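You operate a simulated robot arm through the tools that you are given. There is no shell and no other tool. Be economical: measure what you need, move in short steps, check, and stop when the job is done.

The job below is to be done with a simulated robot arm. You get a single attempt, and the scene is never put back.

JOB
Vacuum up the biscuit crumbs and dock the hand vacuum.
Fine: leave it switched off.
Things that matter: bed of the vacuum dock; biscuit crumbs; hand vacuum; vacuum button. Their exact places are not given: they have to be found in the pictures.

Only the result counts: the job must be done as asked and must still hold three seconds after the hand-in. Knocking over, shifting, dropping, spilling or breaking anything else fails it.

ROBOT AND FRAMES
A 7-joint arm with a fingered hand on a trunk, on a base that drives. Base frame: it is fixed to the floor where the robot stands at the start and does not move with it; the origin is under the middle of the robot, x ahead of it, y to its left, z up. Units: mm, rad, N and s.
Its first joint turns from -2.897 to 2.897 rad. Places, roughly: bed of the vacuum dock [700, 100, 800]; biscuit crumbs [400, 500, 800]; vacuum button [800, 0, 900]. Payload 4 kg.
The TCP is the grasp point between the finger pads, 30 mm short of the fingertips. In the tool frame z runs along the fingers and y along their closing line. Largest opening 104 mm; the body of the gripper starts 35 mm behind the TCP. The gripper is a hand of 4 fingers: y runs from the thumb to the fingers, the wrist lies at [-15, -113, -190] in the tool frame, and closing takes about 1.5 s.
Orientation is that of the tool frame in the base frame, as [roll, pitch, yaw] about the fixed x, y, z axes, in that order (R = Rz(yaw) Ry(pitch) Rx(roll)). With the fingers straight down and the wrist toward the robot, the tool's x, y and z point along [0, 1, 0], [1, 0, 0] and [0, 0, -1] of the base frame.

CONTROLS
- The arm moves only by the tool arm_command. Its argument "motion" is one flat list of numbers, 6 for each row, row after row: the shift along the base's x, y, z in mm, then the turn, a rotation vector about the base's x, y, z in rad. In form: [tx, ty, tz, rx, ry, rz, tx, ty, tz, rx, ry, rz, ...]. A call has 1 to 20 rows; each row is the pose to reach, as a shift and turn from the pose commanded when the call began. "jaw" is the finger opening in mm, from 0 to 104, set as the call begins (left out, the last holds). Rows are played at 5 a second. More than 50 mm and 0.15 rad between two rows, or a gripper value outside its range, and nothing of the call is played. Where a pose cannot be reached the arm comes as near as it can. A force on the tool above 40 N (or 10 N above the force at the start of the call, whichever is more), or a blocked arm, ends the call early, and 0.2 s more pass. The fingers move at their own pace (about 153 mm/s each) and stop on an object; they squeeze with about 22 N. The grip force told is the motor's: it shows also when the fingers shut on nothing. Time passes only in rows, and 0.2 s behind the last, so rows that repeat a pose let the fingers close. The reply holds the time, the measured pose of the TCP, the force on the tool along the base axes, the opening and the grip force, in the units named above and with some noise, with the torque about the TCP (base axes, N m) and any sound that the robot's microphone picked up.
- Cameras (640 x 400 px; columns grow to the right, rows downward): "scene" is now at [305.8, 192, 1194.1]; the picture's right is [-0.11, -0.99, 0.00], its down [-0.87, 0.10, -0.48] and it looks along [0.48, -0.05, -0.87] (base axes); focal length 214 px, centre (320, 200). "wrist" rides on the gripper at [61, -92, -130] in the tool frame; the picture's right is [-0.81, 0.28, -0.52], its down [-0.53, -0.71, 0.46] and it looks along [-0.24, 0.64, 0.72] (tool axes); focal length 275 px, centre (320, 200).
- camera(camera): a new picture of that camera. The clock stands still meanwhile.
- steer(legs): drives the robot by 1 to 6 legs, each [ahead, left, turn to the left] in mm, mm and rad, along the robot's own axes; the way and the turn of a leg run together, so that a leg with both is an arc; at most 1500 mm and 3.142 rad a leg. The arm and the cameras ride along, it lands a little off, and it stops where it bumps. It gives what a move gives.
- preshape(shape): the hand has 4 fingers and takes this shape, open, in about a second: jaw (thumb against the fingers, like two jaws); tri (thumb and two fingers); tip (a fingertip pinch); poke (one finger out to press); point (the index stretched); flat (the hand flat); cup (the hand cupped); fist (a fist). The gripper value then closes the fingers along that shape, each until it touches; the sizes above hold for jaw. It gives what a move gives, with no picture.
- aim_head(pan, tilt): turns the head with the scene camera to pan (to the left, within 2.496 rad either way) and tilt (down, from -0.506 to 1.204), counted from straight ahead of the robot. It gives what a move gives.
- locate(camera, pixels): for up to 12 pixels [column, row] of the newest picture of that camera ("zoom" is the newest enlarged one), the place [x, y, z] in the base frame of the surface seen there, good to about 3 mm. The clock stands still meanwhile.
- enlarge(camera, box): a new picture of the part [left, top, right, bottom] of that camera's present view, enlarged. The clock stands still meanwhile.
- sign_off(): hands the job in; it is judged then, once.

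Work in short steps. Measure before you move; look again where a grasp or a placing could have gone wrong, and mend it. You have 80 turns and 68 pictures in all, those below and enlarged ones among them. Open the gripper and draw the arm clear of the work before you hand the job in, unless the task says otherwise; then end with one line.

The tools are called as a command line: name --argument value ..., lists and objects as JSON in quotes. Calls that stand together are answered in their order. arm_command: Moves the arm, as the interface text tells. Its arguments: {"type":"object","properties":{"motion":{"type":"array"},"jaw":{"type":"number"}},"required":["motion"]} The other tools are called the same way: preshape (shape) gives the hand a shape; steer (legs) drives the base; aim_head (pan, tilt) turns the head that bears the scene camera; camera (camera) takes a picture; locate (camera, pixels) gives the place of the surface under pixels of a picture; enlarge (camera, box) takes an enlarged picture of a part of a camera's view; sign_off () hands the job in.

At the start:

```text
clock: 0.0
position: [727.9, -109.6, 1209.4]
tool_rot: [3.141, -0.001, 1.571]
wrist_force: [0.5, -0.2, 0.2]
moment: [0.01, -0.02, 0.0]
grip_width: 103.7
grip_force: 0.1
shape: jaw
robot x, y, heading: [0.4, 0.3, 0.003]
head pan, tilt: [-0.112, 1.065]
```

scene: 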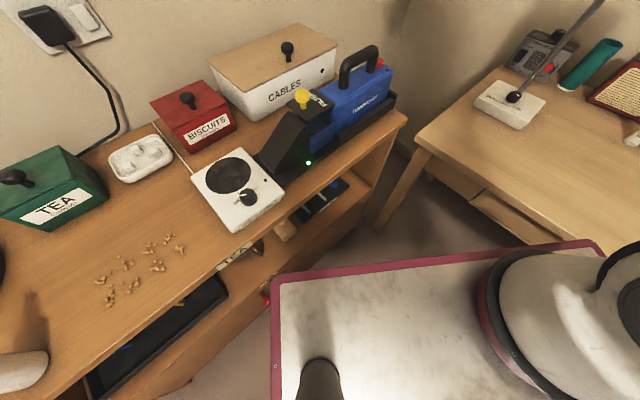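
wrist: 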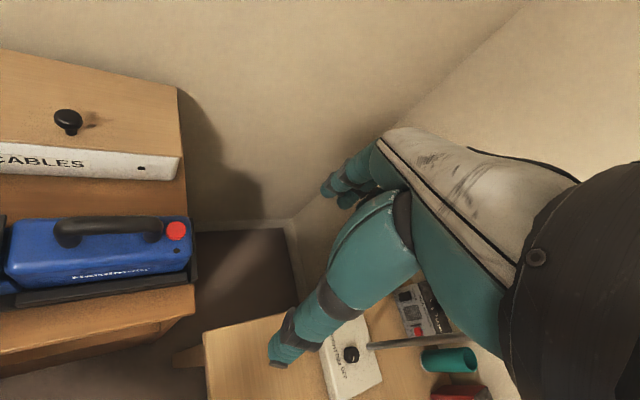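

The blue vacuum lies in its dock around (345,110), crumbs around (140,270). I enlarge both to see detail.

enlarge --camera "scene" --box '[230, 20, 430, 200]'

enlarge --camera "scene" --box '[0, 120, 300, 400]'

locate --camera "scene" --pixels '[[380, 62], [343, 68], [374, 48], [303, 97], [308, 162], [270, 165], [355, 110], [395, 98], [400, 120], [290, 125], [320, 110], [310, 145]]'

locate --camera "scene" --pixels '[[100, 280], [110, 300], [128, 288], [125, 262], [150, 245], [168, 238], [180, 250], [157, 266], [238, 190], [75, 330], [30, 365], [140, 160]]'

```text
2.22 times, centred on (330, 110) of scene
```

zoom: 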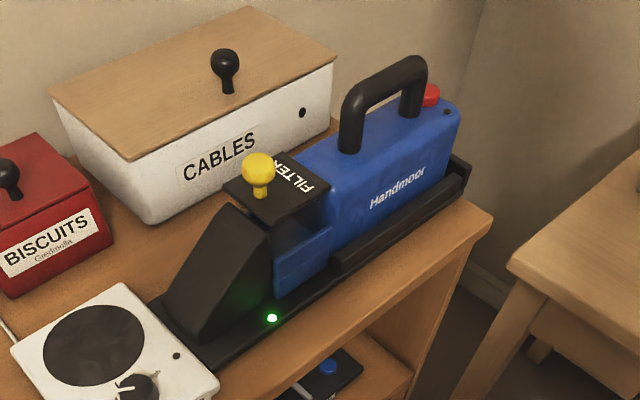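

```text
1.43 times, centred on (150, 260) of scene
```

zoom: 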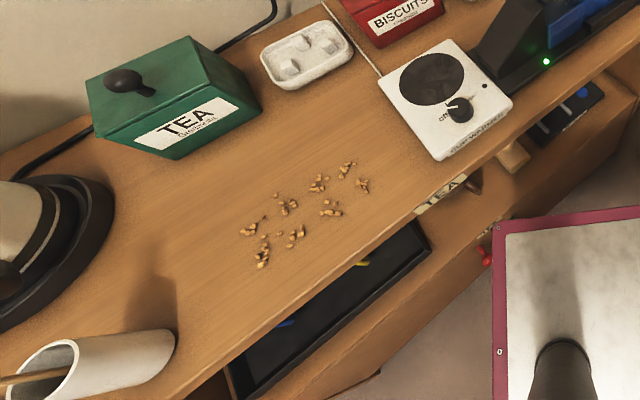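

```text
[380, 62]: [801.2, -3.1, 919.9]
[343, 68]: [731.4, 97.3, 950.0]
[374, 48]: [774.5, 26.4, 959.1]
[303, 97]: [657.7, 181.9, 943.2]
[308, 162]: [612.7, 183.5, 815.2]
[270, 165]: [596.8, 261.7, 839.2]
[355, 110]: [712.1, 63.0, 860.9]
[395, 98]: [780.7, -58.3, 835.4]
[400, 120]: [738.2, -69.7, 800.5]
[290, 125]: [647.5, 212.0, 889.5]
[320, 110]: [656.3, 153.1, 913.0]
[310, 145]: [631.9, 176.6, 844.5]
```

```text
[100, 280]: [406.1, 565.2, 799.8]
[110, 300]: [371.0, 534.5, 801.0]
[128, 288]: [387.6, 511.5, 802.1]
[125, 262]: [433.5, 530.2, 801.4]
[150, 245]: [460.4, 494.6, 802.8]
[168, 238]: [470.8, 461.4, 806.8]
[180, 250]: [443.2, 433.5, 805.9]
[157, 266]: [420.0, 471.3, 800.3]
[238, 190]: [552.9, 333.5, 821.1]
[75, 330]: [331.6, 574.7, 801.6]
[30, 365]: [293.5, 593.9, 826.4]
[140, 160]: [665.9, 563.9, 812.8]
```

Next I zoom tightly on handle/button and measure the body outline.

enlarge --camera "scene" --box '[325, 35, 405, 135]'

enlarge --camera "scene" --box '[245, 80, 345, 190]'

enlarge --camera "wrist" --box '[0, 180, 220, 360]'

```text
4.00 times, centred on (365, 85) of scene
```

zoom: 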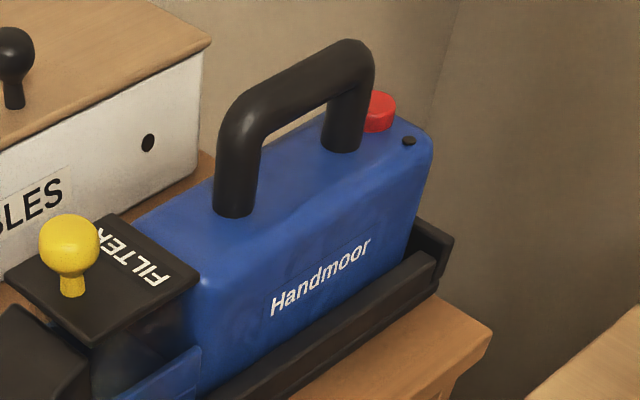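

```text
3.64 times, centred on (295, 135) of scene
```

zoom: 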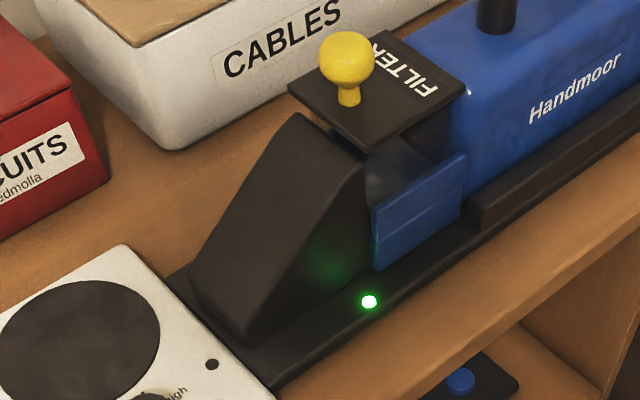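

```text
2.22 times, centred on (110, 270) of wrist
```

zoom: 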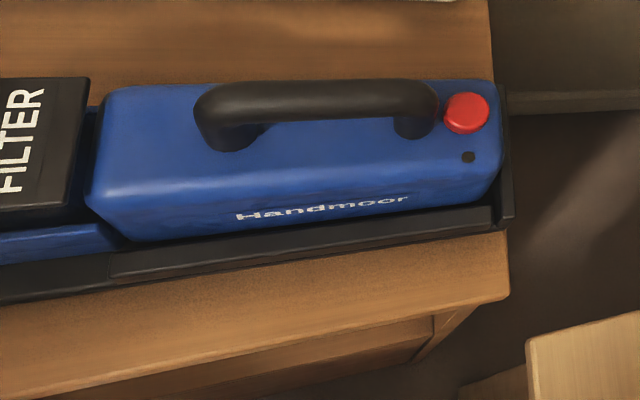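

I measure points on the filter, body top, handle and button in the wrist zoom and then scene.

locate --camera "zoom" --pixels '[[225, 100], [320, 100], [410, 100], [467, 112], [467, 158], [320, 90], [300, 112], [150, 130], [320, 150], [40, 100], [70, 200], [470, 95]]'

camera --camera "scene"

locate --camera "scene" --pixels '[[290, 107], [327, 107], [315, 92], [302, 117], [280, 140], [258, 158], [272, 178], [330, 130], [322, 135], [440, 320], [280, 280], [580, 250]]'

```text
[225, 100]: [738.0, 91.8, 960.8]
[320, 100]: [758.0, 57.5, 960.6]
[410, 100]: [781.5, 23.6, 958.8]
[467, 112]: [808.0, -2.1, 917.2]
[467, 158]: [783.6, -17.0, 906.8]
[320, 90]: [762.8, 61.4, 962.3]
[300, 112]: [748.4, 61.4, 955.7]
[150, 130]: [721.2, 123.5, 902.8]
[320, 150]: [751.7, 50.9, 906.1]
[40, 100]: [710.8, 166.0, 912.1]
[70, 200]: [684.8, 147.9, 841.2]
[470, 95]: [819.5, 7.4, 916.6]
```

```text
60 pictures are left
```

scene: 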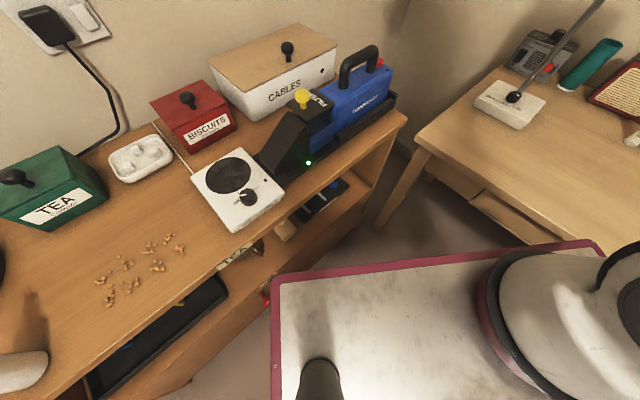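

```text
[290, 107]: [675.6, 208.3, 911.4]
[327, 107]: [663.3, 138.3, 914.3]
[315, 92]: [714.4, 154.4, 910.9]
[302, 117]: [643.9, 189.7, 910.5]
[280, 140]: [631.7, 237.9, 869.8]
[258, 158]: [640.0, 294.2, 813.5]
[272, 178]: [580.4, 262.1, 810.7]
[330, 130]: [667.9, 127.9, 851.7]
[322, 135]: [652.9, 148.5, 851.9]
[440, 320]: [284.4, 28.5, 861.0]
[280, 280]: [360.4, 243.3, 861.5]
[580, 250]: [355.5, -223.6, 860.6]
```

Layout: handle bar centre about (760,57,951), body top z≈905, button about (808,-2,920). I set the poke shape up here and look at where the poking finger lies.

preshape --shape "poke"

camera --camera "wrist"

```text
clock: 0.9
position: [728.7, -111.2, 1210.8]
tool_rot: [3.141, 0.0, 1.571]
wrist_force: [-0.7, 1.0, 0.9]
moment: [0.0, 0.03, 0.0]
grip_width: 0.0
grip_force: 0.1
shape: poke
robot x, y, heading: [-1.7, 1.2, 0.001]
head pan, tilt: [-0.112, 1.065]
```

```text
59 pictures are left
```

wrist: 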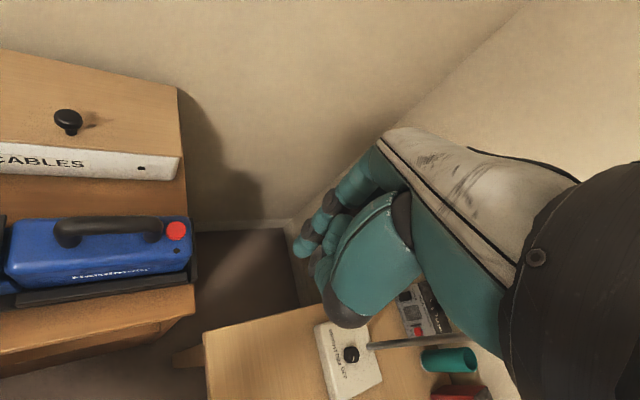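

The index tip seems to be near (303,248); I measure it along with other finger pixels.

enlarge --camera "wrist" --box '[260, 130, 440, 340]'

locate --camera "wrist" --pixels '[[300, 247], [310, 240], [322, 225], [335, 203], [340, 315], [322, 285], [370, 260], [175, 231], [165, 228], [365, 180]]'

```text
1.90 times, centred on (350, 235) of wrist
```

zoom: 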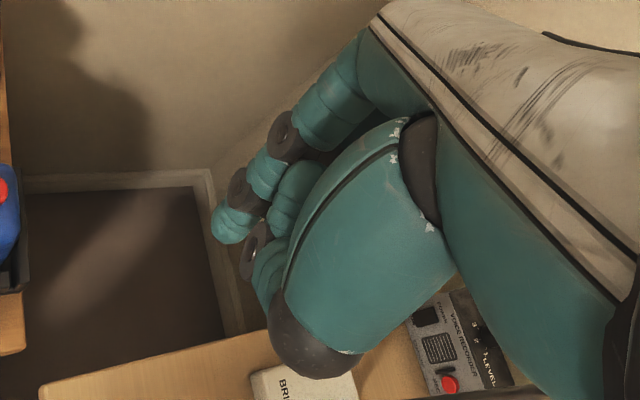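

```text
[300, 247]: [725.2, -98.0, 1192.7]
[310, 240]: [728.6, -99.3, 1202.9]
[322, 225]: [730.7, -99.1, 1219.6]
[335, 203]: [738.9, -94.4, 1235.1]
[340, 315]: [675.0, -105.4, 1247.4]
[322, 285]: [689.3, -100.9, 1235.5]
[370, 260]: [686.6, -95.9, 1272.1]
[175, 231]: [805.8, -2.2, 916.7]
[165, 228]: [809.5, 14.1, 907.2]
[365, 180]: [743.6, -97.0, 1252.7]
```

The index tip sits about on the tool axis, ~25 mm below TCP. I move above the red button (808,-1,918) and check before pressing.

arm_command --motion '[20, 28, -20, 0, 0, 0, 40, 55, -50, 0, 0, 0, 60, 83, -90, 0, 0, 0, 80, 110, -130, 0, 0, 0, 80, 110, -175, 0, 0, 0, 80, 110, -215, 0, 0, 0, 80, 110, -235, 0, 0, 0, 80, 110, -235, 0, 0, 0]'

camera --camera "wrist"

enlarge --camera "scene" --box '[310, 0, 430, 110]'

```text
refused: row 3 steps farther than a row can; nothing moved
```

```text
57 pictures are left
```

wrist: 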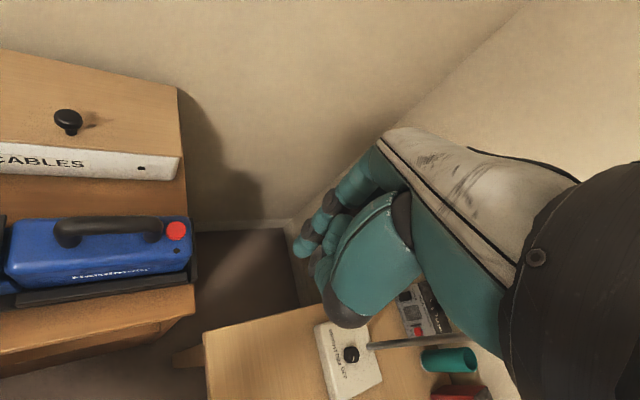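

```text
3.64 times, centred on (370, 55) of scene
```

zoom: 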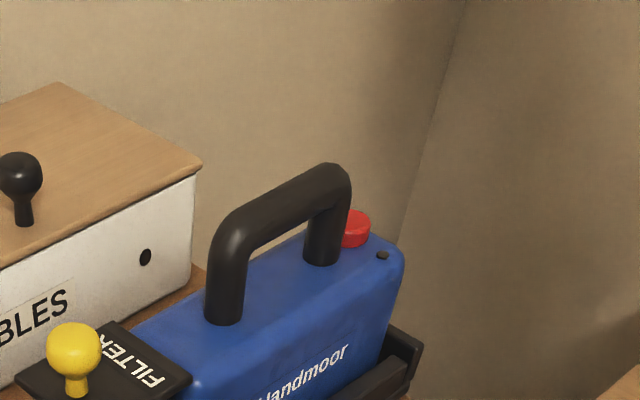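

A row step exceeded 50 mm, so nothing moved; I resend with smaller steps.

arm_command --motion '[20, 28, -25, 0, 0, 0, 40, 55, -50, 0, 0, 0, 60, 83, -75, 0, 0, 0, 80, 110, -100, 0, 0, 0, 80, 110, -145, 0, 0, 0, 80, 110, -190, 0, 0, 0, 80, 110, -230, 0, 0, 0, 80, 110, -230, 0, 0, 0]'

camera --camera "wrist"

enlarge --camera "scene" --box '[310, 0, 430, 110]'

```text
clock: 2.7
position: [810.4, -1.3, 979.9]
tool_rot: [-3.141, -0.002, 1.572]
wrist_force: [0.4, 0.0, 0.3]
moment: [0.0, -0.01, 0.01]
grip_width: 0.0
grip_force: 0.0
shape: poke
robot x, y, heading: [1.5, -0.8, 0.003]
head pan, tilt: [-0.112, 1.065]
```

```text
55 pictures are left
```

wrist: 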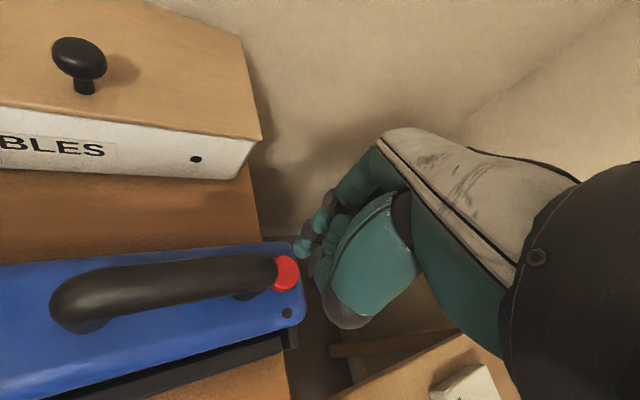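

```text
3.64 times, centred on (370, 55) of scene
```

zoom: 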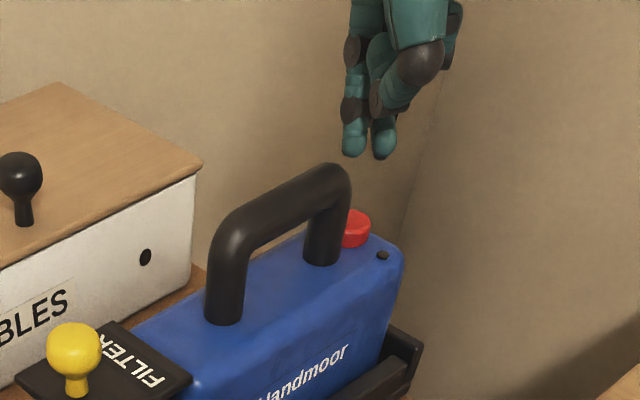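

Two fingertips show at zoom (353,153) and (384,157); I measure them and the button.

locate --camera "zoom" --pixels '[[353, 150], [353, 140], [384, 153], [384, 140], [352, 225], [360, 218], [365, 240], [383, 255]]'

locate --camera "wrist" --pixels '[[300, 248], [297, 253], [285, 272], [287, 262], [313, 240], [312, 262], [290, 285]]'

enlarge --camera "wrist" --box '[240, 190, 380, 340]'

```text
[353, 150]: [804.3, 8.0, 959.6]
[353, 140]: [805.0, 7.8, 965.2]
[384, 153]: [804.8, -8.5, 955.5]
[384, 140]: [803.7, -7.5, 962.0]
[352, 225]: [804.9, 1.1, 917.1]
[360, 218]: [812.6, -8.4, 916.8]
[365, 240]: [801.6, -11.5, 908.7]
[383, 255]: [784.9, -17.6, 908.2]
```

```text
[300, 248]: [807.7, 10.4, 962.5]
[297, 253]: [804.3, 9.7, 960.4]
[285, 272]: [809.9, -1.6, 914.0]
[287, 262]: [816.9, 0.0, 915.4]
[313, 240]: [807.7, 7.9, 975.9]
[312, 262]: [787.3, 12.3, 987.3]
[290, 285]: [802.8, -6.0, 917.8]
```

```text
2.67 times, centred on (310, 265) of wrist
```

zoom: 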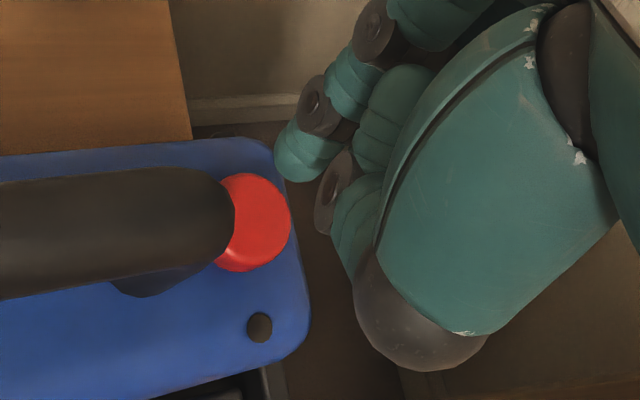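

Both fingertips straddle the button centre (810,-2), but the folded thumb at (787,12,987) would come down on the handle end. I turn the hand by +0.6 rad about the vertical so the thumb swings to the side of the vacuum, and shift 6 mm off the handle.

arm_command --motion '[1, -1, 0, 0, 0, 0.14, 2, -3, 0, 0, 0, 0.28, 3, -5, 0, 0, 0, 0.42, 3, -5, 0, 0, 0, 0.56, 3, -5, 0, 0, 0, 0.6, 3, -5, 0, 0, 0, 0.6]'

camera --camera "wrist"

enlarge --camera "scene" --box '[310, 0, 430, 110]'

```text
clock: 4.1
position: [812.0, -6.4, 980.4]
tool_rot: [3.142, -0.002, 2.171]
wrist_force: [0.4, 0.6, -1.3]
moment: [0.04, 0.01, -0.03]
grip_width: 0.0
grip_force: 0.0
shape: poke
robot x, y, heading: [-1.0, 1.9, 0.003]
head pan, tilt: [-0.112, 1.065]
```

```text
52 pictures are left
```

wrist: 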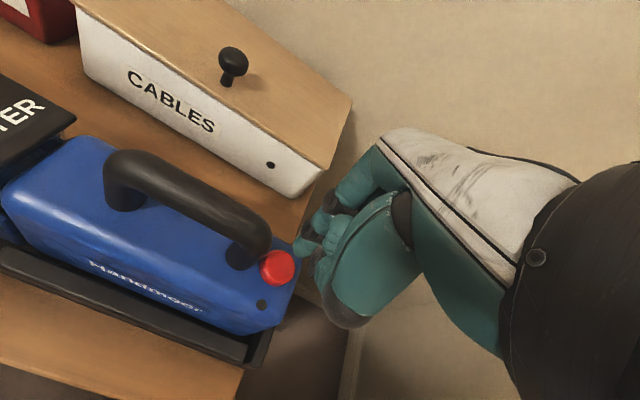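

```text
3.64 times, centred on (370, 55) of scene
```

zoom: 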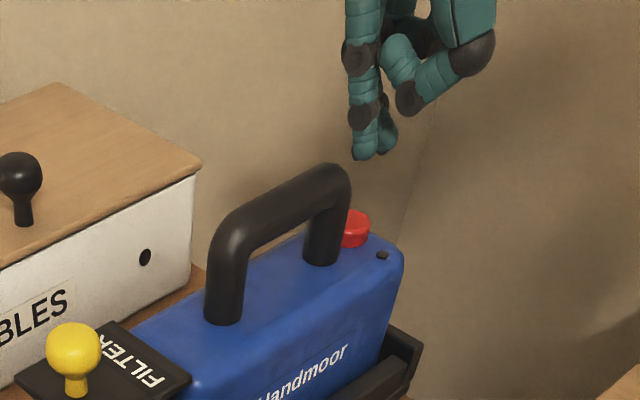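

Thumb is clear now. I measure button rims, handle end and the fingertip in the wrist view.

locate --camera "wrist" --pixels '[[277, 256], [263, 272], [279, 284], [293, 266], [278, 268], [258, 222], [244, 230], [262, 240], [125, 165], [155, 170], [303, 246], [310, 246]]'

locate --camera "zoom" --pixels '[[362, 152], [362, 140], [388, 145], [392, 130], [340, 180], [345, 170], [230, 225], [320, 262]]'

```text
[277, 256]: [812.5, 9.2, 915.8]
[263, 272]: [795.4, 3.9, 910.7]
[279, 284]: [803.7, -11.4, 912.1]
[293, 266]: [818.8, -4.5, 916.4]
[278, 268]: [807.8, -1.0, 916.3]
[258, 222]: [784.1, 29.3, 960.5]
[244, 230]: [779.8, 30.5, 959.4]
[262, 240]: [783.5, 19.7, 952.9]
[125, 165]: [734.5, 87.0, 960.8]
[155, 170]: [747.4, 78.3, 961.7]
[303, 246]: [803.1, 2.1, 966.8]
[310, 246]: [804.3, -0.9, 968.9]
```

```text
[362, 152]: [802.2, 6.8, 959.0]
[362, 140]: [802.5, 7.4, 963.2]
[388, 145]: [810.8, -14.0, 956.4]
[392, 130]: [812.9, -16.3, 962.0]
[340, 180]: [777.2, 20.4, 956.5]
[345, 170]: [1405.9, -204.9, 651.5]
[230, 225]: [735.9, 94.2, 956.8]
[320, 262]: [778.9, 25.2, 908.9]
```

Near finger is over the button centre (808,-1). I press straight down slowly, then rise.

arm_command --motion '[0, 0, -20, 0, 0, 0, 0, 0, -30, 0, 0, 0, 0, 0, -34, 0, 0, 0, 0, 0, -37, 0, 0, 0, 0, 0, -40, 0, 0, 0, 0, 0, -42, 0, 0, 0]'

```text
clock: 5.5
position: [812.1, -4.7, 938.6]
tool_rot: [3.139, 0.003, 2.171]
wrist_force: [1.8, -0.7, 10.6]
moment: [-0.08, -0.07, 0.02]
grip_width: 0.1
grip_force: 0.1
shape: poke
robot x, y, heading: [1.0, 2.0, 0.001]
head pan, tilt: [-0.112, 1.065]
heard: click
```

A click with 10 N: the button registered. I rise and look/listen for the running state.

arm_command --motion '[0, 0, 10, 0, 0, 0, 0, 0, 40, 0, 0, 0, 0, 0, 80, 0, 0, 0, 0, 0, 110, 0, 0, 0, 0, 0, 110, 0, 0, 0]'

enlarge --camera "scene" --box '[240, 20, 420, 190]'

```text
clock: 6.7
position: [811.5, -6.2, 1049.4]
tool_rot: [3.141, -0.001, 2.17]
wrist_force: [0.1, -0.3, 0.0]
moment: [0.0, -0.02, -0.01]
grip_width: 0.0
grip_force: 0.0
shape: poke
robot x, y, heading: [-0.3, -0.0, 0.005]
head pan, tilt: [-0.112, 1.065]
```

```text
2.35 times, centred on (330, 105) of scene
```

zoom: 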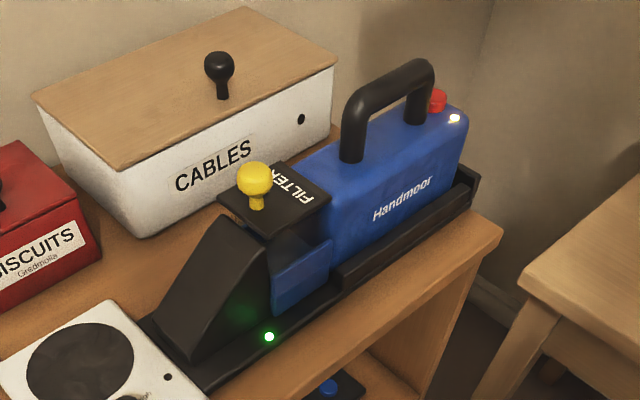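

The lamp on the vacuum is now lit: it's on. I reshape to jaw and measure the CABLES box corner for finger clearance.

locate --camera "zoom" --pixels '[[335, 50], [335, 70], [300, 118], [350, 150], [412, 115], [385, 82], [375, 95], [425, 65]]'

preshape --shape "jaw"

```text
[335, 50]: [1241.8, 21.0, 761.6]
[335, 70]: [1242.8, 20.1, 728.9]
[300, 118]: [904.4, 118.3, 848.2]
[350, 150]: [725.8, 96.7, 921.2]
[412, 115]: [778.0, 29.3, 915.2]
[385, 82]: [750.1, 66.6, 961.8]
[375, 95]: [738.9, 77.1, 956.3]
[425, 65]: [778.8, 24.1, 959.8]
```

```text
clock: 7.6
position: [811.0, -5.2, 1048.1]
tool_rot: [-3.141, -0.001, 2.171]
wrist_force: [0.1, 0.2, 0.3]
moment: [0.03, -0.03, 0.02]
grip_width: 103.8
grip_force: 0.2
shape: jaw
robot x, y, heading: [-0.8, -2.4, -0.005]
head pan, tilt: [-0.112, 1.065]
```

CABLES box is far off. I move over the handle centre (761,60) and down to z≈1010 with yaw +0.04, opening 80.

arm_command --motion '[-17, 22, 0, 0, 0, 0.02, -34, 44, 0, 0, 0, 0.04, -50, 65, -10, 0, 0, 0.04, -50, 65, -37, 0, 0, 0.04, -50, 65, -37, 0, 0, 0.04]' --jaw 80

camera --camera "wrist"

enlarge --camera "scene" --box '[270, 0, 430, 130]'

```text
clock: 8.8
position: [761.5, 58.4, 1009.9]
tool_rot: [3.141, 0.0, 2.211]
wrist_force: [0.6, -0.6, 0.3]
moment: [0.04, 0.03, 0.03]
grip_width: 80.4
grip_force: 0.1
shape: jaw
robot x, y, heading: [-1.7, 0.5, 0.001]
head pan, tilt: [-0.112, 1.065]
```

```text
49 pictures are left
```

wrist: 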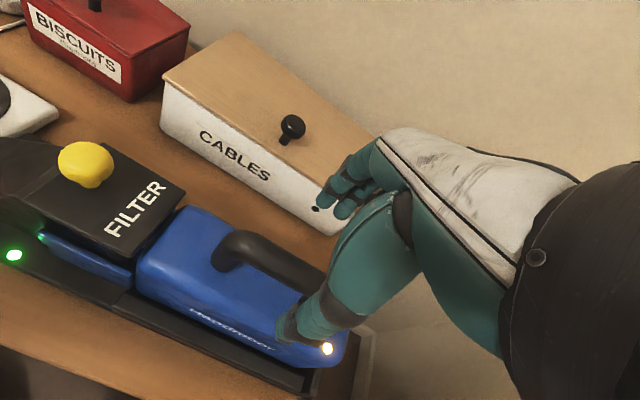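

```text
3.08 times, centred on (350, 65) of scene
```

zoom: 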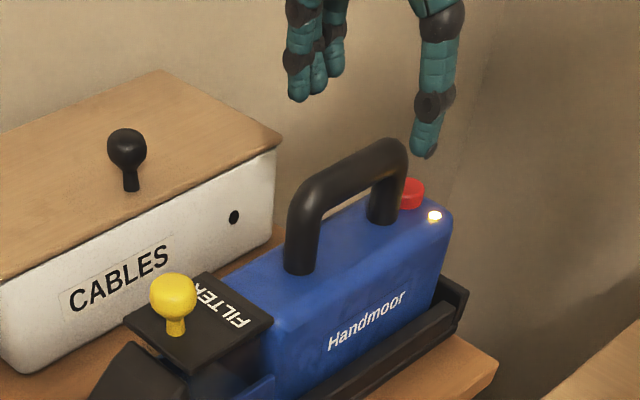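

The thumb and fingers straddle the bar. I descend 64 mm so the bar lies at the TCP.

arm_command --motion '[0, 0, -25, 0, 0, 0, 0, 0, -45, 0, 0, 0, 0, 0, -58, 0, 0, 0, 0, 0, -64, 0, 0, 0, 0, 0, -64, 0, 0, 0]'

camera --camera "wrist"

enlarge --camera "scene" --box '[270, 0, 430, 130]'

```text
clock: 10.0
position: [760.8, 58.8, 945.6]
tool_rot: [-3.14, -0.001, 2.212]
wrist_force: [1.0, -0.1, 0.0]
moment: [0.03, -0.01, -0.01]
grip_width: 80.2
grip_force: 0.0
shape: jaw
robot x, y, heading: [-0.1, 0.6, 0.003]
head pan, tilt: [-0.112, 1.065]
```

```text
47 pictures are left
```

wrist: 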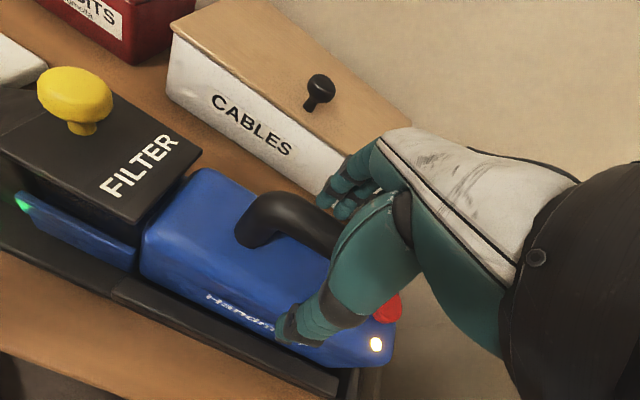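

```text
3.08 times, centred on (350, 65) of scene
```

zoom: 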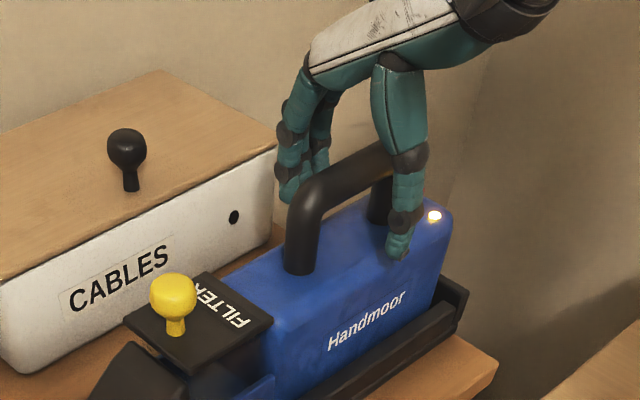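

The hand straddles the bar. I close the fingers.

arm_command --motion '[0, 0, 0, 0, 0, 0, 0, 0, 0, 0, 0, 0, 0, 0, 0, 0, 0, 0, 0, 0, 0, 0, 0, 0, 0, 0, 0, 0, 0, 0, 0, 0, 0, 0, 0, 0, 0, 0, 0, 0, 0, 0, 0, 0, 0, 0, 0, 0]' --jaw 0

camera --camera "wrist"

```text
clock: 11.8
position: [761.6, 59.2, 946.7]
tool_rot: [3.142, 0.001, 2.211]
wrist_force: [-0.7, -1.1, 0.8]
moment: [0.03, 0.02, 0.08]
grip_width: 3.8
grip_force: 22.0
shape: jaw
robot x, y, heading: [2.1, -0.2, 0.004]
head pan, tilt: [-0.112, 1.065]
```

```text
45 pictures are left
```

wrist: 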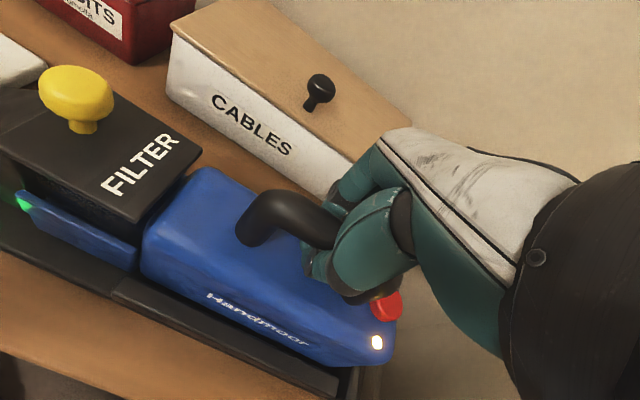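

The fingers wrap beneath the bar. I lift 30 mm to test the hold.

arm_command --motion '[0, 0, 8, 0, 0, 0, 0, 0, 16, 0, 0, 0, 0, 0, 24, 0, 0, 0, 0, 0, 32, 0, 0, 0, 0, 0, 40, 0, 0, 0, 0, 0, 40, 0, 0, 0]'

camera --camera "wrist"

camera --camera "scene"

```text
clock: 13.2
position: [760.8, 59.8, 987.0]
tool_rot: [-3.142, -0.001, 2.212]
wrist_force: [0.9, -0.4, -9.1]
moment: [-0.04, -0.05, 0.0]
grip_width: 4.0
grip_force: 22.1
shape: jaw
robot x, y, heading: [-1.0, -0.2, 0.001]
head pan, tilt: [-0.112, 1.065]
```

```text
44 pictures are left
```

wrist: 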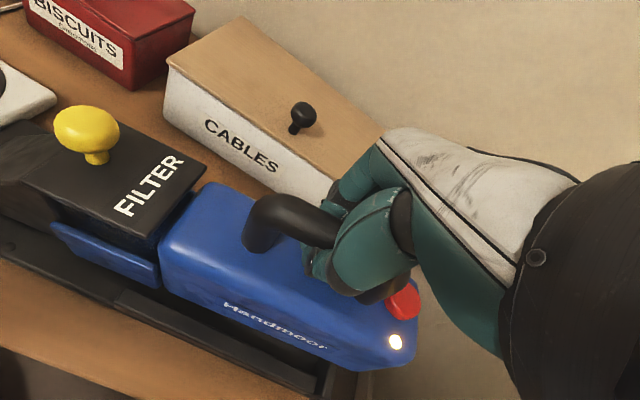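

```text
43 pictures are left
```

scene: 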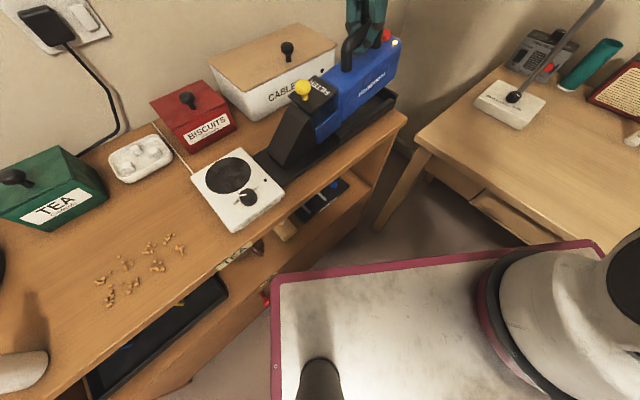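

The vacuum hangs level in the hand (9 N). The hotplate lies right behind the crumbs along the vacuum's axis, so I plan to back the base and yaw the vacuum to point across the shelf. I measure the nozzle, hotplate corners and body now.

enlarge --camera "scene" --box '[180, 80, 420, 240]'

locate --camera "scene" --pixels '[[240, 230], [284, 184], [193, 180], [247, 190], [272, 160], [293, 163], [280, 145], [290, 165], [395, 75], [345, 120], [317, 140], [320, 170]]'

aim_head --pan 2.45 --tilt 0.6

camera --camera "scene"

```text
2.50 times, centred on (300, 160) of scene
```

zoom: 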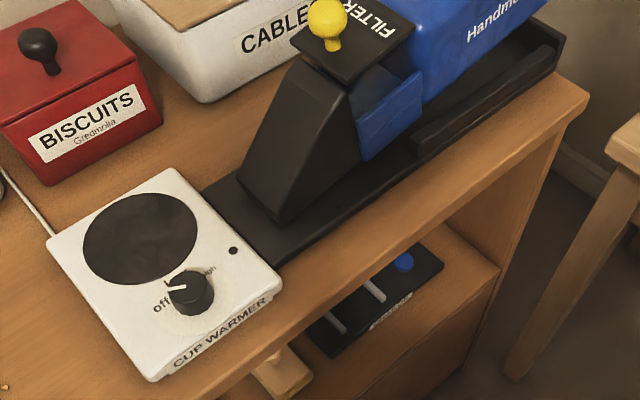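

```text
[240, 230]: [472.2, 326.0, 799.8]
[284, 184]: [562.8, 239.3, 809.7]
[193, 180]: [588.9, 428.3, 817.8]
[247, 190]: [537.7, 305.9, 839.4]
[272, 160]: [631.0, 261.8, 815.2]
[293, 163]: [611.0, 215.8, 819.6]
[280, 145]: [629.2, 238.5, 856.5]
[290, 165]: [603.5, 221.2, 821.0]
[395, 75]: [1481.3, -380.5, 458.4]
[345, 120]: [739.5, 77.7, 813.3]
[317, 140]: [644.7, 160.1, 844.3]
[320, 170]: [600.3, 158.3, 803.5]
```

```text
clock: 15.5
position: [761.0, 59.6, 987.3]
tool_rot: [-3.141, 0.0, 2.212]
wrist_force: [0.4, -0.1, -8.6]
moment: [-0.02, -0.07, 0.02]
grip_width: 4.1
grip_force: 22.0
shape: jaw
robot x, y, heading: [1.5, 1.5, 0.0]
head pan, tilt: [2.45, 0.6]
```

```text
41 pictures are left
```

scene: 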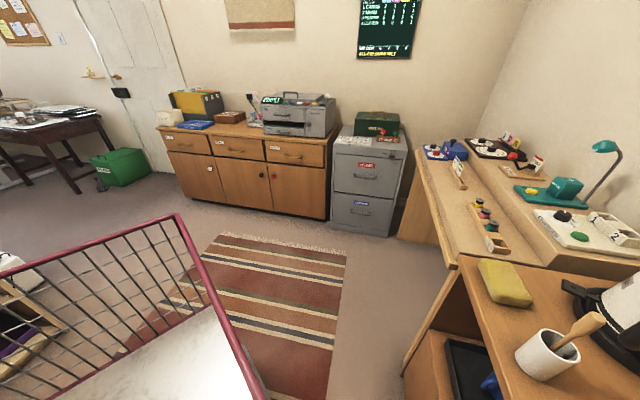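

Room behind is free (rug). I measure nozzle points in the last zoom for the tool-to-nozzle offset.

locate --camera "zoom" --pixels '[[238, 192], [255, 205], [278, 220], [282, 212], [245, 180], [300, 60], [348, 92], [358, 160], [365, 158], [415, 95], [420, 155], [205, 195]]'

```text
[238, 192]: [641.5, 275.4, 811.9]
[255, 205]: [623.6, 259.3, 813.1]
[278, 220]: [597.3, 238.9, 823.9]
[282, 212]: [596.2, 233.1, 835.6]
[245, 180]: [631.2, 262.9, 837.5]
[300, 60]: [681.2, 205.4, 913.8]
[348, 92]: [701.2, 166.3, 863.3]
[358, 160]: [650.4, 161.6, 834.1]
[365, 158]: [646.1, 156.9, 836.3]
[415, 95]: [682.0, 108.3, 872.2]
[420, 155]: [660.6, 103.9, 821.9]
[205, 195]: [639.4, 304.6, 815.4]
```

Nozzle bottom seems only ~12 mm higher than when docked, so the nose may be drooping. I raise a bit more, turn the head back and look.

arm_command --motion '[0, 0, 20, 0, 0, 0, 0, 0, 40, 0, 0, 0, 0, 0, 60, 0, 0, 0, 0, 0, 60, 0, 0, 0]'

aim_head --pan -0.3 --tilt 0.75

camera --camera "scene"

enlarge --camera "scene" --box '[170, 40, 410, 240]'

```text
clock: 16.5
position: [760.5, 60.5, 1047.4]
tool_rot: [3.14, 0.0, 2.212]
wrist_force: [0.4, -0.7, -9.7]
moment: [-0.07, -0.03, -0.03]
grip_width: 4.3
grip_force: 22.3
shape: jaw
robot x, y, heading: [-0.8, -0.6, -0.0]
head pan, tilt: [2.45, 0.6]
```

```text
clock: 18.9
position: [761.1, 60.1, 1046.0]
tool_rot: [-3.14, 0.002, 2.212]
wrist_force: [0.0, 1.2, -9.2]
moment: [-0.09, -0.05, 0.0]
grip_width: 4.3
grip_force: 22.0
shape: jaw
robot x, y, heading: [1.1, -2.7, -0.004]
head pan, tilt: [-0.3, 0.75]
```

```text
40 pictures are left
```

scene: 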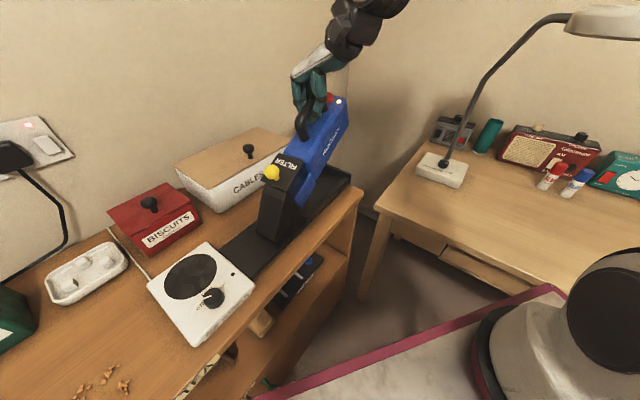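

```text
2.00 times, centred on (290, 140) of scene
```

zoom: 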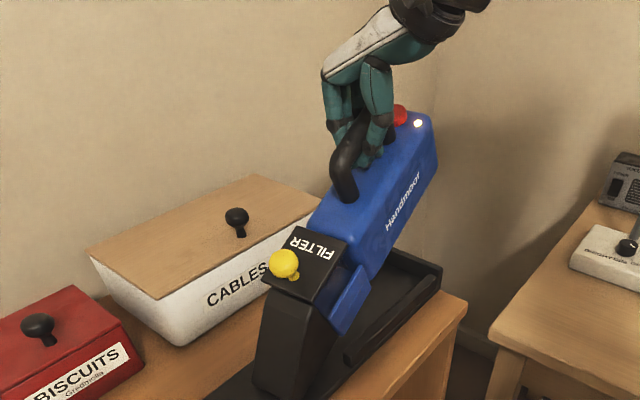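

The vacuum pivots nose-down about the bar (COM ahead of the grip). That's usable: the nose can rest on the surface and TCP height sets the angle. I lift further to see the free hang.

arm_command --motion '[0, 0, 25, 0, 0, 0, 0, 0, 50, 0, 0, 0, 0, 0, 75, 0, 0, 0, 0, 0, 100, 0, 0, 0, 0, 0, 120, 0, 0, 0, 0, 0, 120, 0, 0, 0, 0, 0, 120, 0, 0, 0]'

camera --camera "scene"

camera --camera "wrist"

```text
clock: 20.5
position: [759.5, 58.7, 1168.1]
tool_rot: [3.14, 0.0, 2.212]
wrist_force: [-0.6, -0.3, -9.7]
moment: [-0.04, -0.05, 0.0]
grip_width: 4.2
grip_force: 21.9
shape: jaw
robot x, y, heading: [-0.5, 1.4, -0.0]
head pan, tilt: [-0.3, 0.75]
```

```text
38 pictures are left
```

scene: 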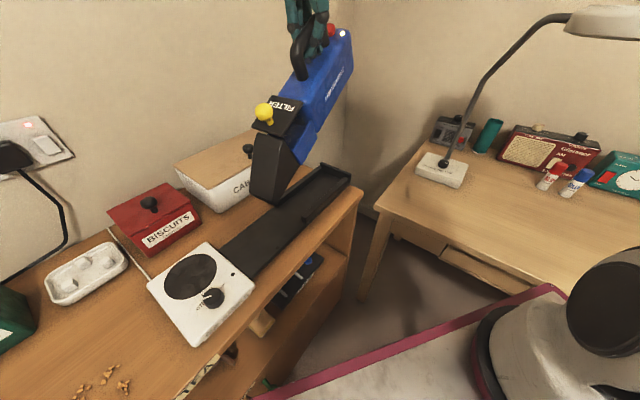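

```text
37 pictures are left
```

wrist: 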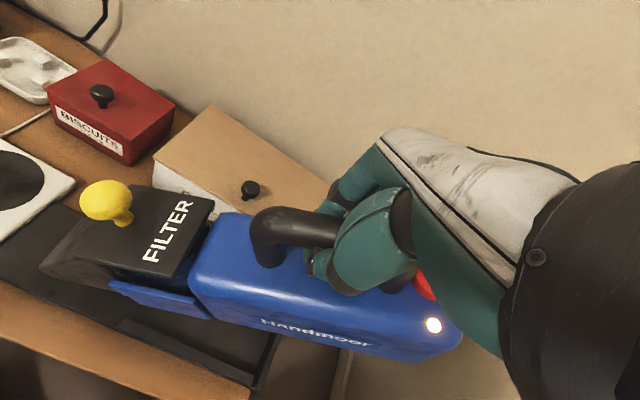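

It hangs freely at a nose-down angle, which also clears the cup warmer. I measure the nozzle tip and body line in this view.

enlarge --camera "scene" --box '[230, 10, 370, 220]'

locate --camera "scene" --pixels '[[251, 190], [262, 197], [270, 203], [278, 198], [290, 168], [260, 150], [283, 145], [300, 160], [335, 108], [350, 75], [345, 33], [283, 108]]'

```text
1.90 times, centred on (300, 115) of scene
```

zoom: 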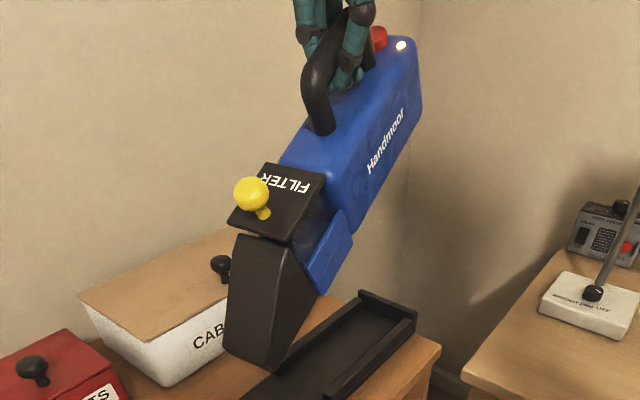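

```text
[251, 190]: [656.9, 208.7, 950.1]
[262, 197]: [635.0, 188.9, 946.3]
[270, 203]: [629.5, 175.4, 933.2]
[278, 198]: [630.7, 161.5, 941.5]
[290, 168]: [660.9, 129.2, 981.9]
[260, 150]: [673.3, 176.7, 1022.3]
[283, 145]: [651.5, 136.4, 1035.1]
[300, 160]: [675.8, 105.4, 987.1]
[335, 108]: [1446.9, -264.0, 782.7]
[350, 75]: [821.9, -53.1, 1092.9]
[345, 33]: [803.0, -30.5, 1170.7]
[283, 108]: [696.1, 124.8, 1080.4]
```

Nozzle tip is ≈(643,192,938), i.e. (-116,+133,-230) from the TCP, tilt ≈24°. I back the base 120 mm so the sweep poses come within reach, and look at the crumbs.

steer --legs '[[-120, 0, 0]]'

aim_head --pan 0.35 --tilt 0.85

camera --camera "scene"

```text
clock: 21.8
position: [639.6, 58.1, 1168.0]
tool_rot: [-3.141, 0.001, 2.212]
wrist_force: [0.0, -0.4, -10.3]
moment: [-0.11, 0.01, -0.01]
grip_width: 4.0
grip_force: 22.0
shape: jaw
robot x, y, heading: [-121.1, -4.4, 0.0]
head pan, tilt: [-0.3, 0.75]
```

```text
clock: 22.8
position: [639.8, 58.8, 1167.3]
tool_rot: [3.141, -0.001, 2.211]
wrist_force: [-0.5, -0.6, -8.7]
moment: [-0.06, 0.02, 0.01]
grip_width: 4.1
grip_force: 21.7
shape: jaw
robot x, y, heading: [-121.6, 2.8, 0.002]
head pan, tilt: [0.351, 0.85]
```

```text
35 pictures are left
```

scene: 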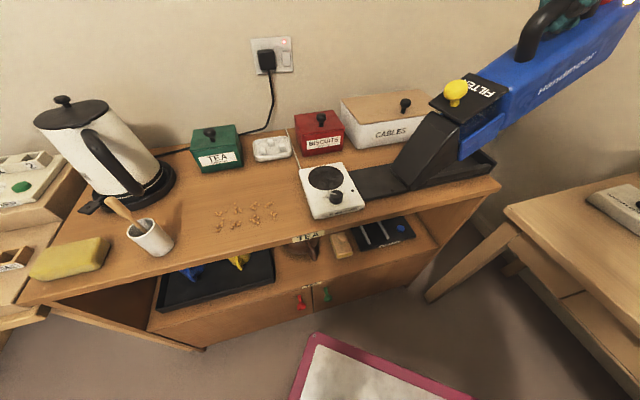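

I carry the vacuum along the shelf to above the sweep start, TCP (582,292), staying high.

arm_command --motion '[-4, 15, 0, 0, 0, 0, -12, 48, 0, 0, 0, 0, -20, 81, 0, 0, 0, 0, -28, 114, 0, 0, 0, 0, -36, 147, 0, 0, 0, 0, -44, 180, 0, 0, 0, 0, -52, 210, -10, 0, 0, 0, -58, 228, -30, 0, 0, 0, -58, 234, -60, 0, 0, 0, -58, 234, -75, 0, 0, 0, -58, 234, -75, 0, 0, 0]'

camera --camera "scene"

enlarge --camera "scene" --box '[180, 60, 400, 260]'

```text
clock: 25.2
position: [582.8, 291.4, 1092.6]
tool_rot: [3.142, 0.0, 2.211]
wrist_force: [-0.7, 0.6, -9.7]
moment: [-0.07, -0.04, -0.01]
grip_width: 4.3
grip_force: 22.0
shape: jaw
robot x, y, heading: [-121.0, 0.9, -0.004]
head pan, tilt: [0.351, 0.85]
```

```text
34 pictures are left
```

scene: 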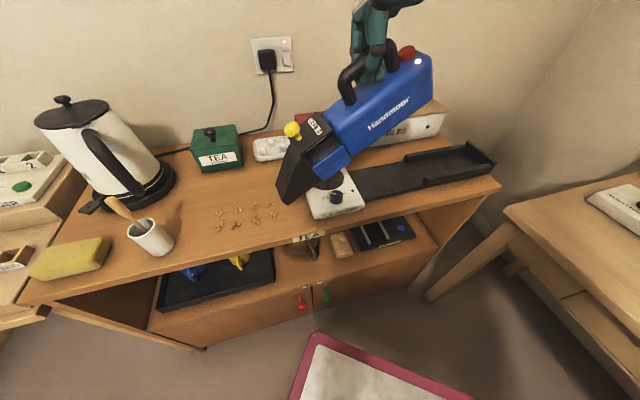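

```text
2.00 times, centred on (290, 160) of scene
```

zoom: 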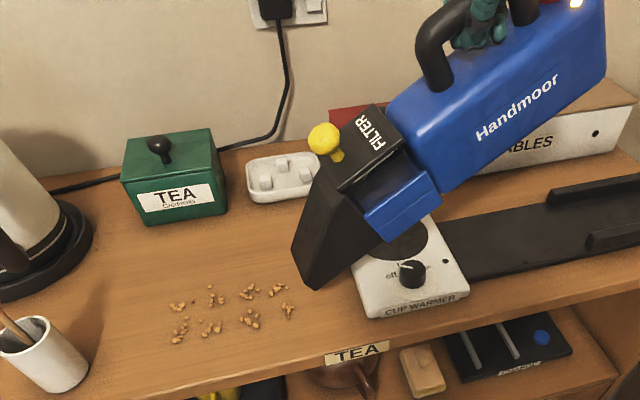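

I measure the nozzle tip corners and the crumbs in this zoom.

locate --camera "zoom" --pixels '[[294, 262], [305, 284], [318, 288], [328, 282], [180, 330], [178, 306], [210, 327], [212, 296], [248, 318], [248, 290], [278, 288], [287, 310]]'

```text
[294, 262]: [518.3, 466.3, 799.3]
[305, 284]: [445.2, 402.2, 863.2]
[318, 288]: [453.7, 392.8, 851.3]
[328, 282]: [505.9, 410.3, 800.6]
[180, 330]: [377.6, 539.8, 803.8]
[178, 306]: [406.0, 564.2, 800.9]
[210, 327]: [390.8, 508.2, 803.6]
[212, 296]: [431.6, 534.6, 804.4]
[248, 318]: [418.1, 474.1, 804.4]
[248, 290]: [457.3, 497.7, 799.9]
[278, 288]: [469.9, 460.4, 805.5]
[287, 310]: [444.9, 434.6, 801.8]
```

Tip's right corner is at z≈850 with TCP 1092. I lower until the nozzle is just off / on the shelf ahead of the first crumbs.

arm_command --motion '[0, 0, -15, 0, 0, 0, 0, 0, -30, 0, 0, 0, 0, 0, -40, 0, 0, 0, 0, 0, -46, 0, 0, 0, 0, 0, -46, 0, 0, 0]'

enlarge --camera "scene" --box '[180, 60, 400, 260]'

```text
clock: 26.4
position: [582.8, 292.7, 1045.6]
tool_rot: [-3.139, 0.0, 2.212]
wrist_force: [-0.6, -0.4, -10.3]
moment: [-0.03, 0.0, 0.0]
grip_width: 4.1
grip_force: 22.0
shape: jaw
robot x, y, heading: [-121.2, -0.4, -0.002]
head pan, tilt: [0.351, 0.85]
```

```text
2.00 times, centred on (290, 160) of scene
```

zoom: 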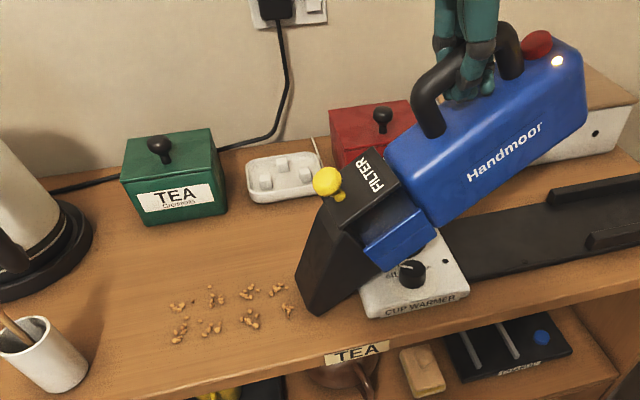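

Still hanging free (10 N). I lower 6 mm more, then check contact by the force.

arm_command --motion '[0, 0, -3, 0, 0, 0, 0, 0, -6, 0, 0, 0, 0, 0, -6, 0, 0, 0]'

enlarge --camera "scene" --box '[240, 120, 340, 230]'

locate --camera "zoom" --pixels '[[250, 330], [262, 350], [280, 365], [300, 350], [265, 340], [240, 310], [290, 355], [285, 345]]'

```text
clock: 27.2
position: [583.4, 294.0, 1040.7]
tool_rot: [3.141, 0.0, 2.212]
wrist_force: [0.4, -0.4, -9.8]
moment: [-0.02, 0.04, -0.02]
grip_width: 3.9
grip_force: 22.1
shape: jaw
robot x, y, heading: [-118.6, -2.6, 0.002]
head pan, tilt: [0.351, 0.85]
```

```text
3.64 times, centred on (290, 175) of scene
```

zoom: 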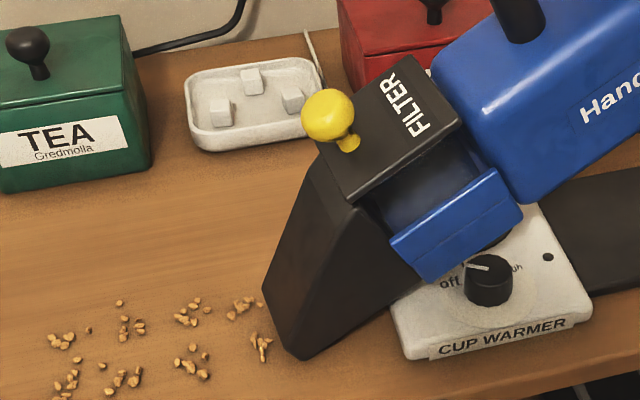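

```text
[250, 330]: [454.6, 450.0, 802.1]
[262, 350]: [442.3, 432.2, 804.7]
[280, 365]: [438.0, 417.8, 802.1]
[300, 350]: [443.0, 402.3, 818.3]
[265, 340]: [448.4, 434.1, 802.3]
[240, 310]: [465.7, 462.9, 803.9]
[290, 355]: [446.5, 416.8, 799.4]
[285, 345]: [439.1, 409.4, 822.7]
```

Nozzle bottom is ≈10 mm above the shelf. I lower 5 mm and sweep forward 165 mm along the shelf (pass on the near row).

arm_command --motion '[0, 0, -5, 0, 0, 0, -8, 11, -5, 0, 0, 0, -16, 22, -5, 0, 0, 0, -24, 32, -5, 0, 0, 0, -32, 43, -5, 0, 0, 0, -40, 54, -5, 0, 0, 0, -48, 64, -5, 0, 0, 0, -56, 75, -5, 0, 0, 0, -64, 86, -5, 0, 0, 0, -72, 96, -5, 0, 0, 0, -80, 107, -5, 0, 0, 0, -88, 118, -5, 0, 0, 0, -96, 128, -5, 0, 0, 0, -99, 132, -5, 0, 0, 0]'

enlarge --camera "scene" --box '[170, 80, 370, 260]'

```text
clock: 30.2
position: [481.1, 425.7, 1033.9]
tool_rot: [-3.14, 0.0, 2.212]
wrist_force: [-0.2, -0.4, -9.5]
moment: [-0.04, 0.02, 0.01]
grip_width: 4.2
grip_force: 22.3
shape: jaw
robot x, y, heading: [-119.1, -1.9, 0.003]
head pan, tilt: [0.351, 0.85]
```

```text
2.22 times, centred on (270, 170) of scene
```

zoom: 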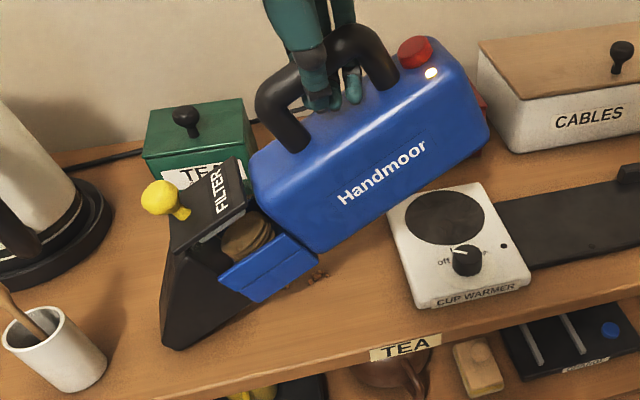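

I lift and draw back to see what the pass took.

arm_command --motion '[0, 0, 15, 0, 0, 0, 15, 5, 30, 0, 0, 0, 40, -15, 45, 0, 0, 0, 65, -45, 45, 0, 0, 0, 90, -80, 45, 0, 0, 0, 115, -115, 45, 0, 0, 0, 115, -115, 45, 0, 0, 0]'

enlarge --camera "scene" --box '[170, 80, 370, 260]'

```text
clock: 31.8
position: [598.8, 310.5, 1081.4]
tool_rot: [-3.141, 0.001, 2.212]
wrist_force: [-1.1, -0.3, -11.3]
moment: [-0.08, -0.02, -0.05]
grip_width: 4.2
grip_force: 22.0
shape: jaw
robot x, y, heading: [-120.0, -0.3, 0.001]
head pan, tilt: [0.351, 0.85]
```

```text
2.22 times, centred on (270, 170) of scene
```

zoom: 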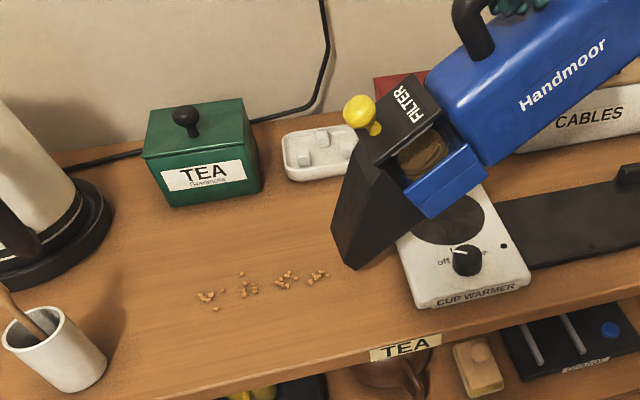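

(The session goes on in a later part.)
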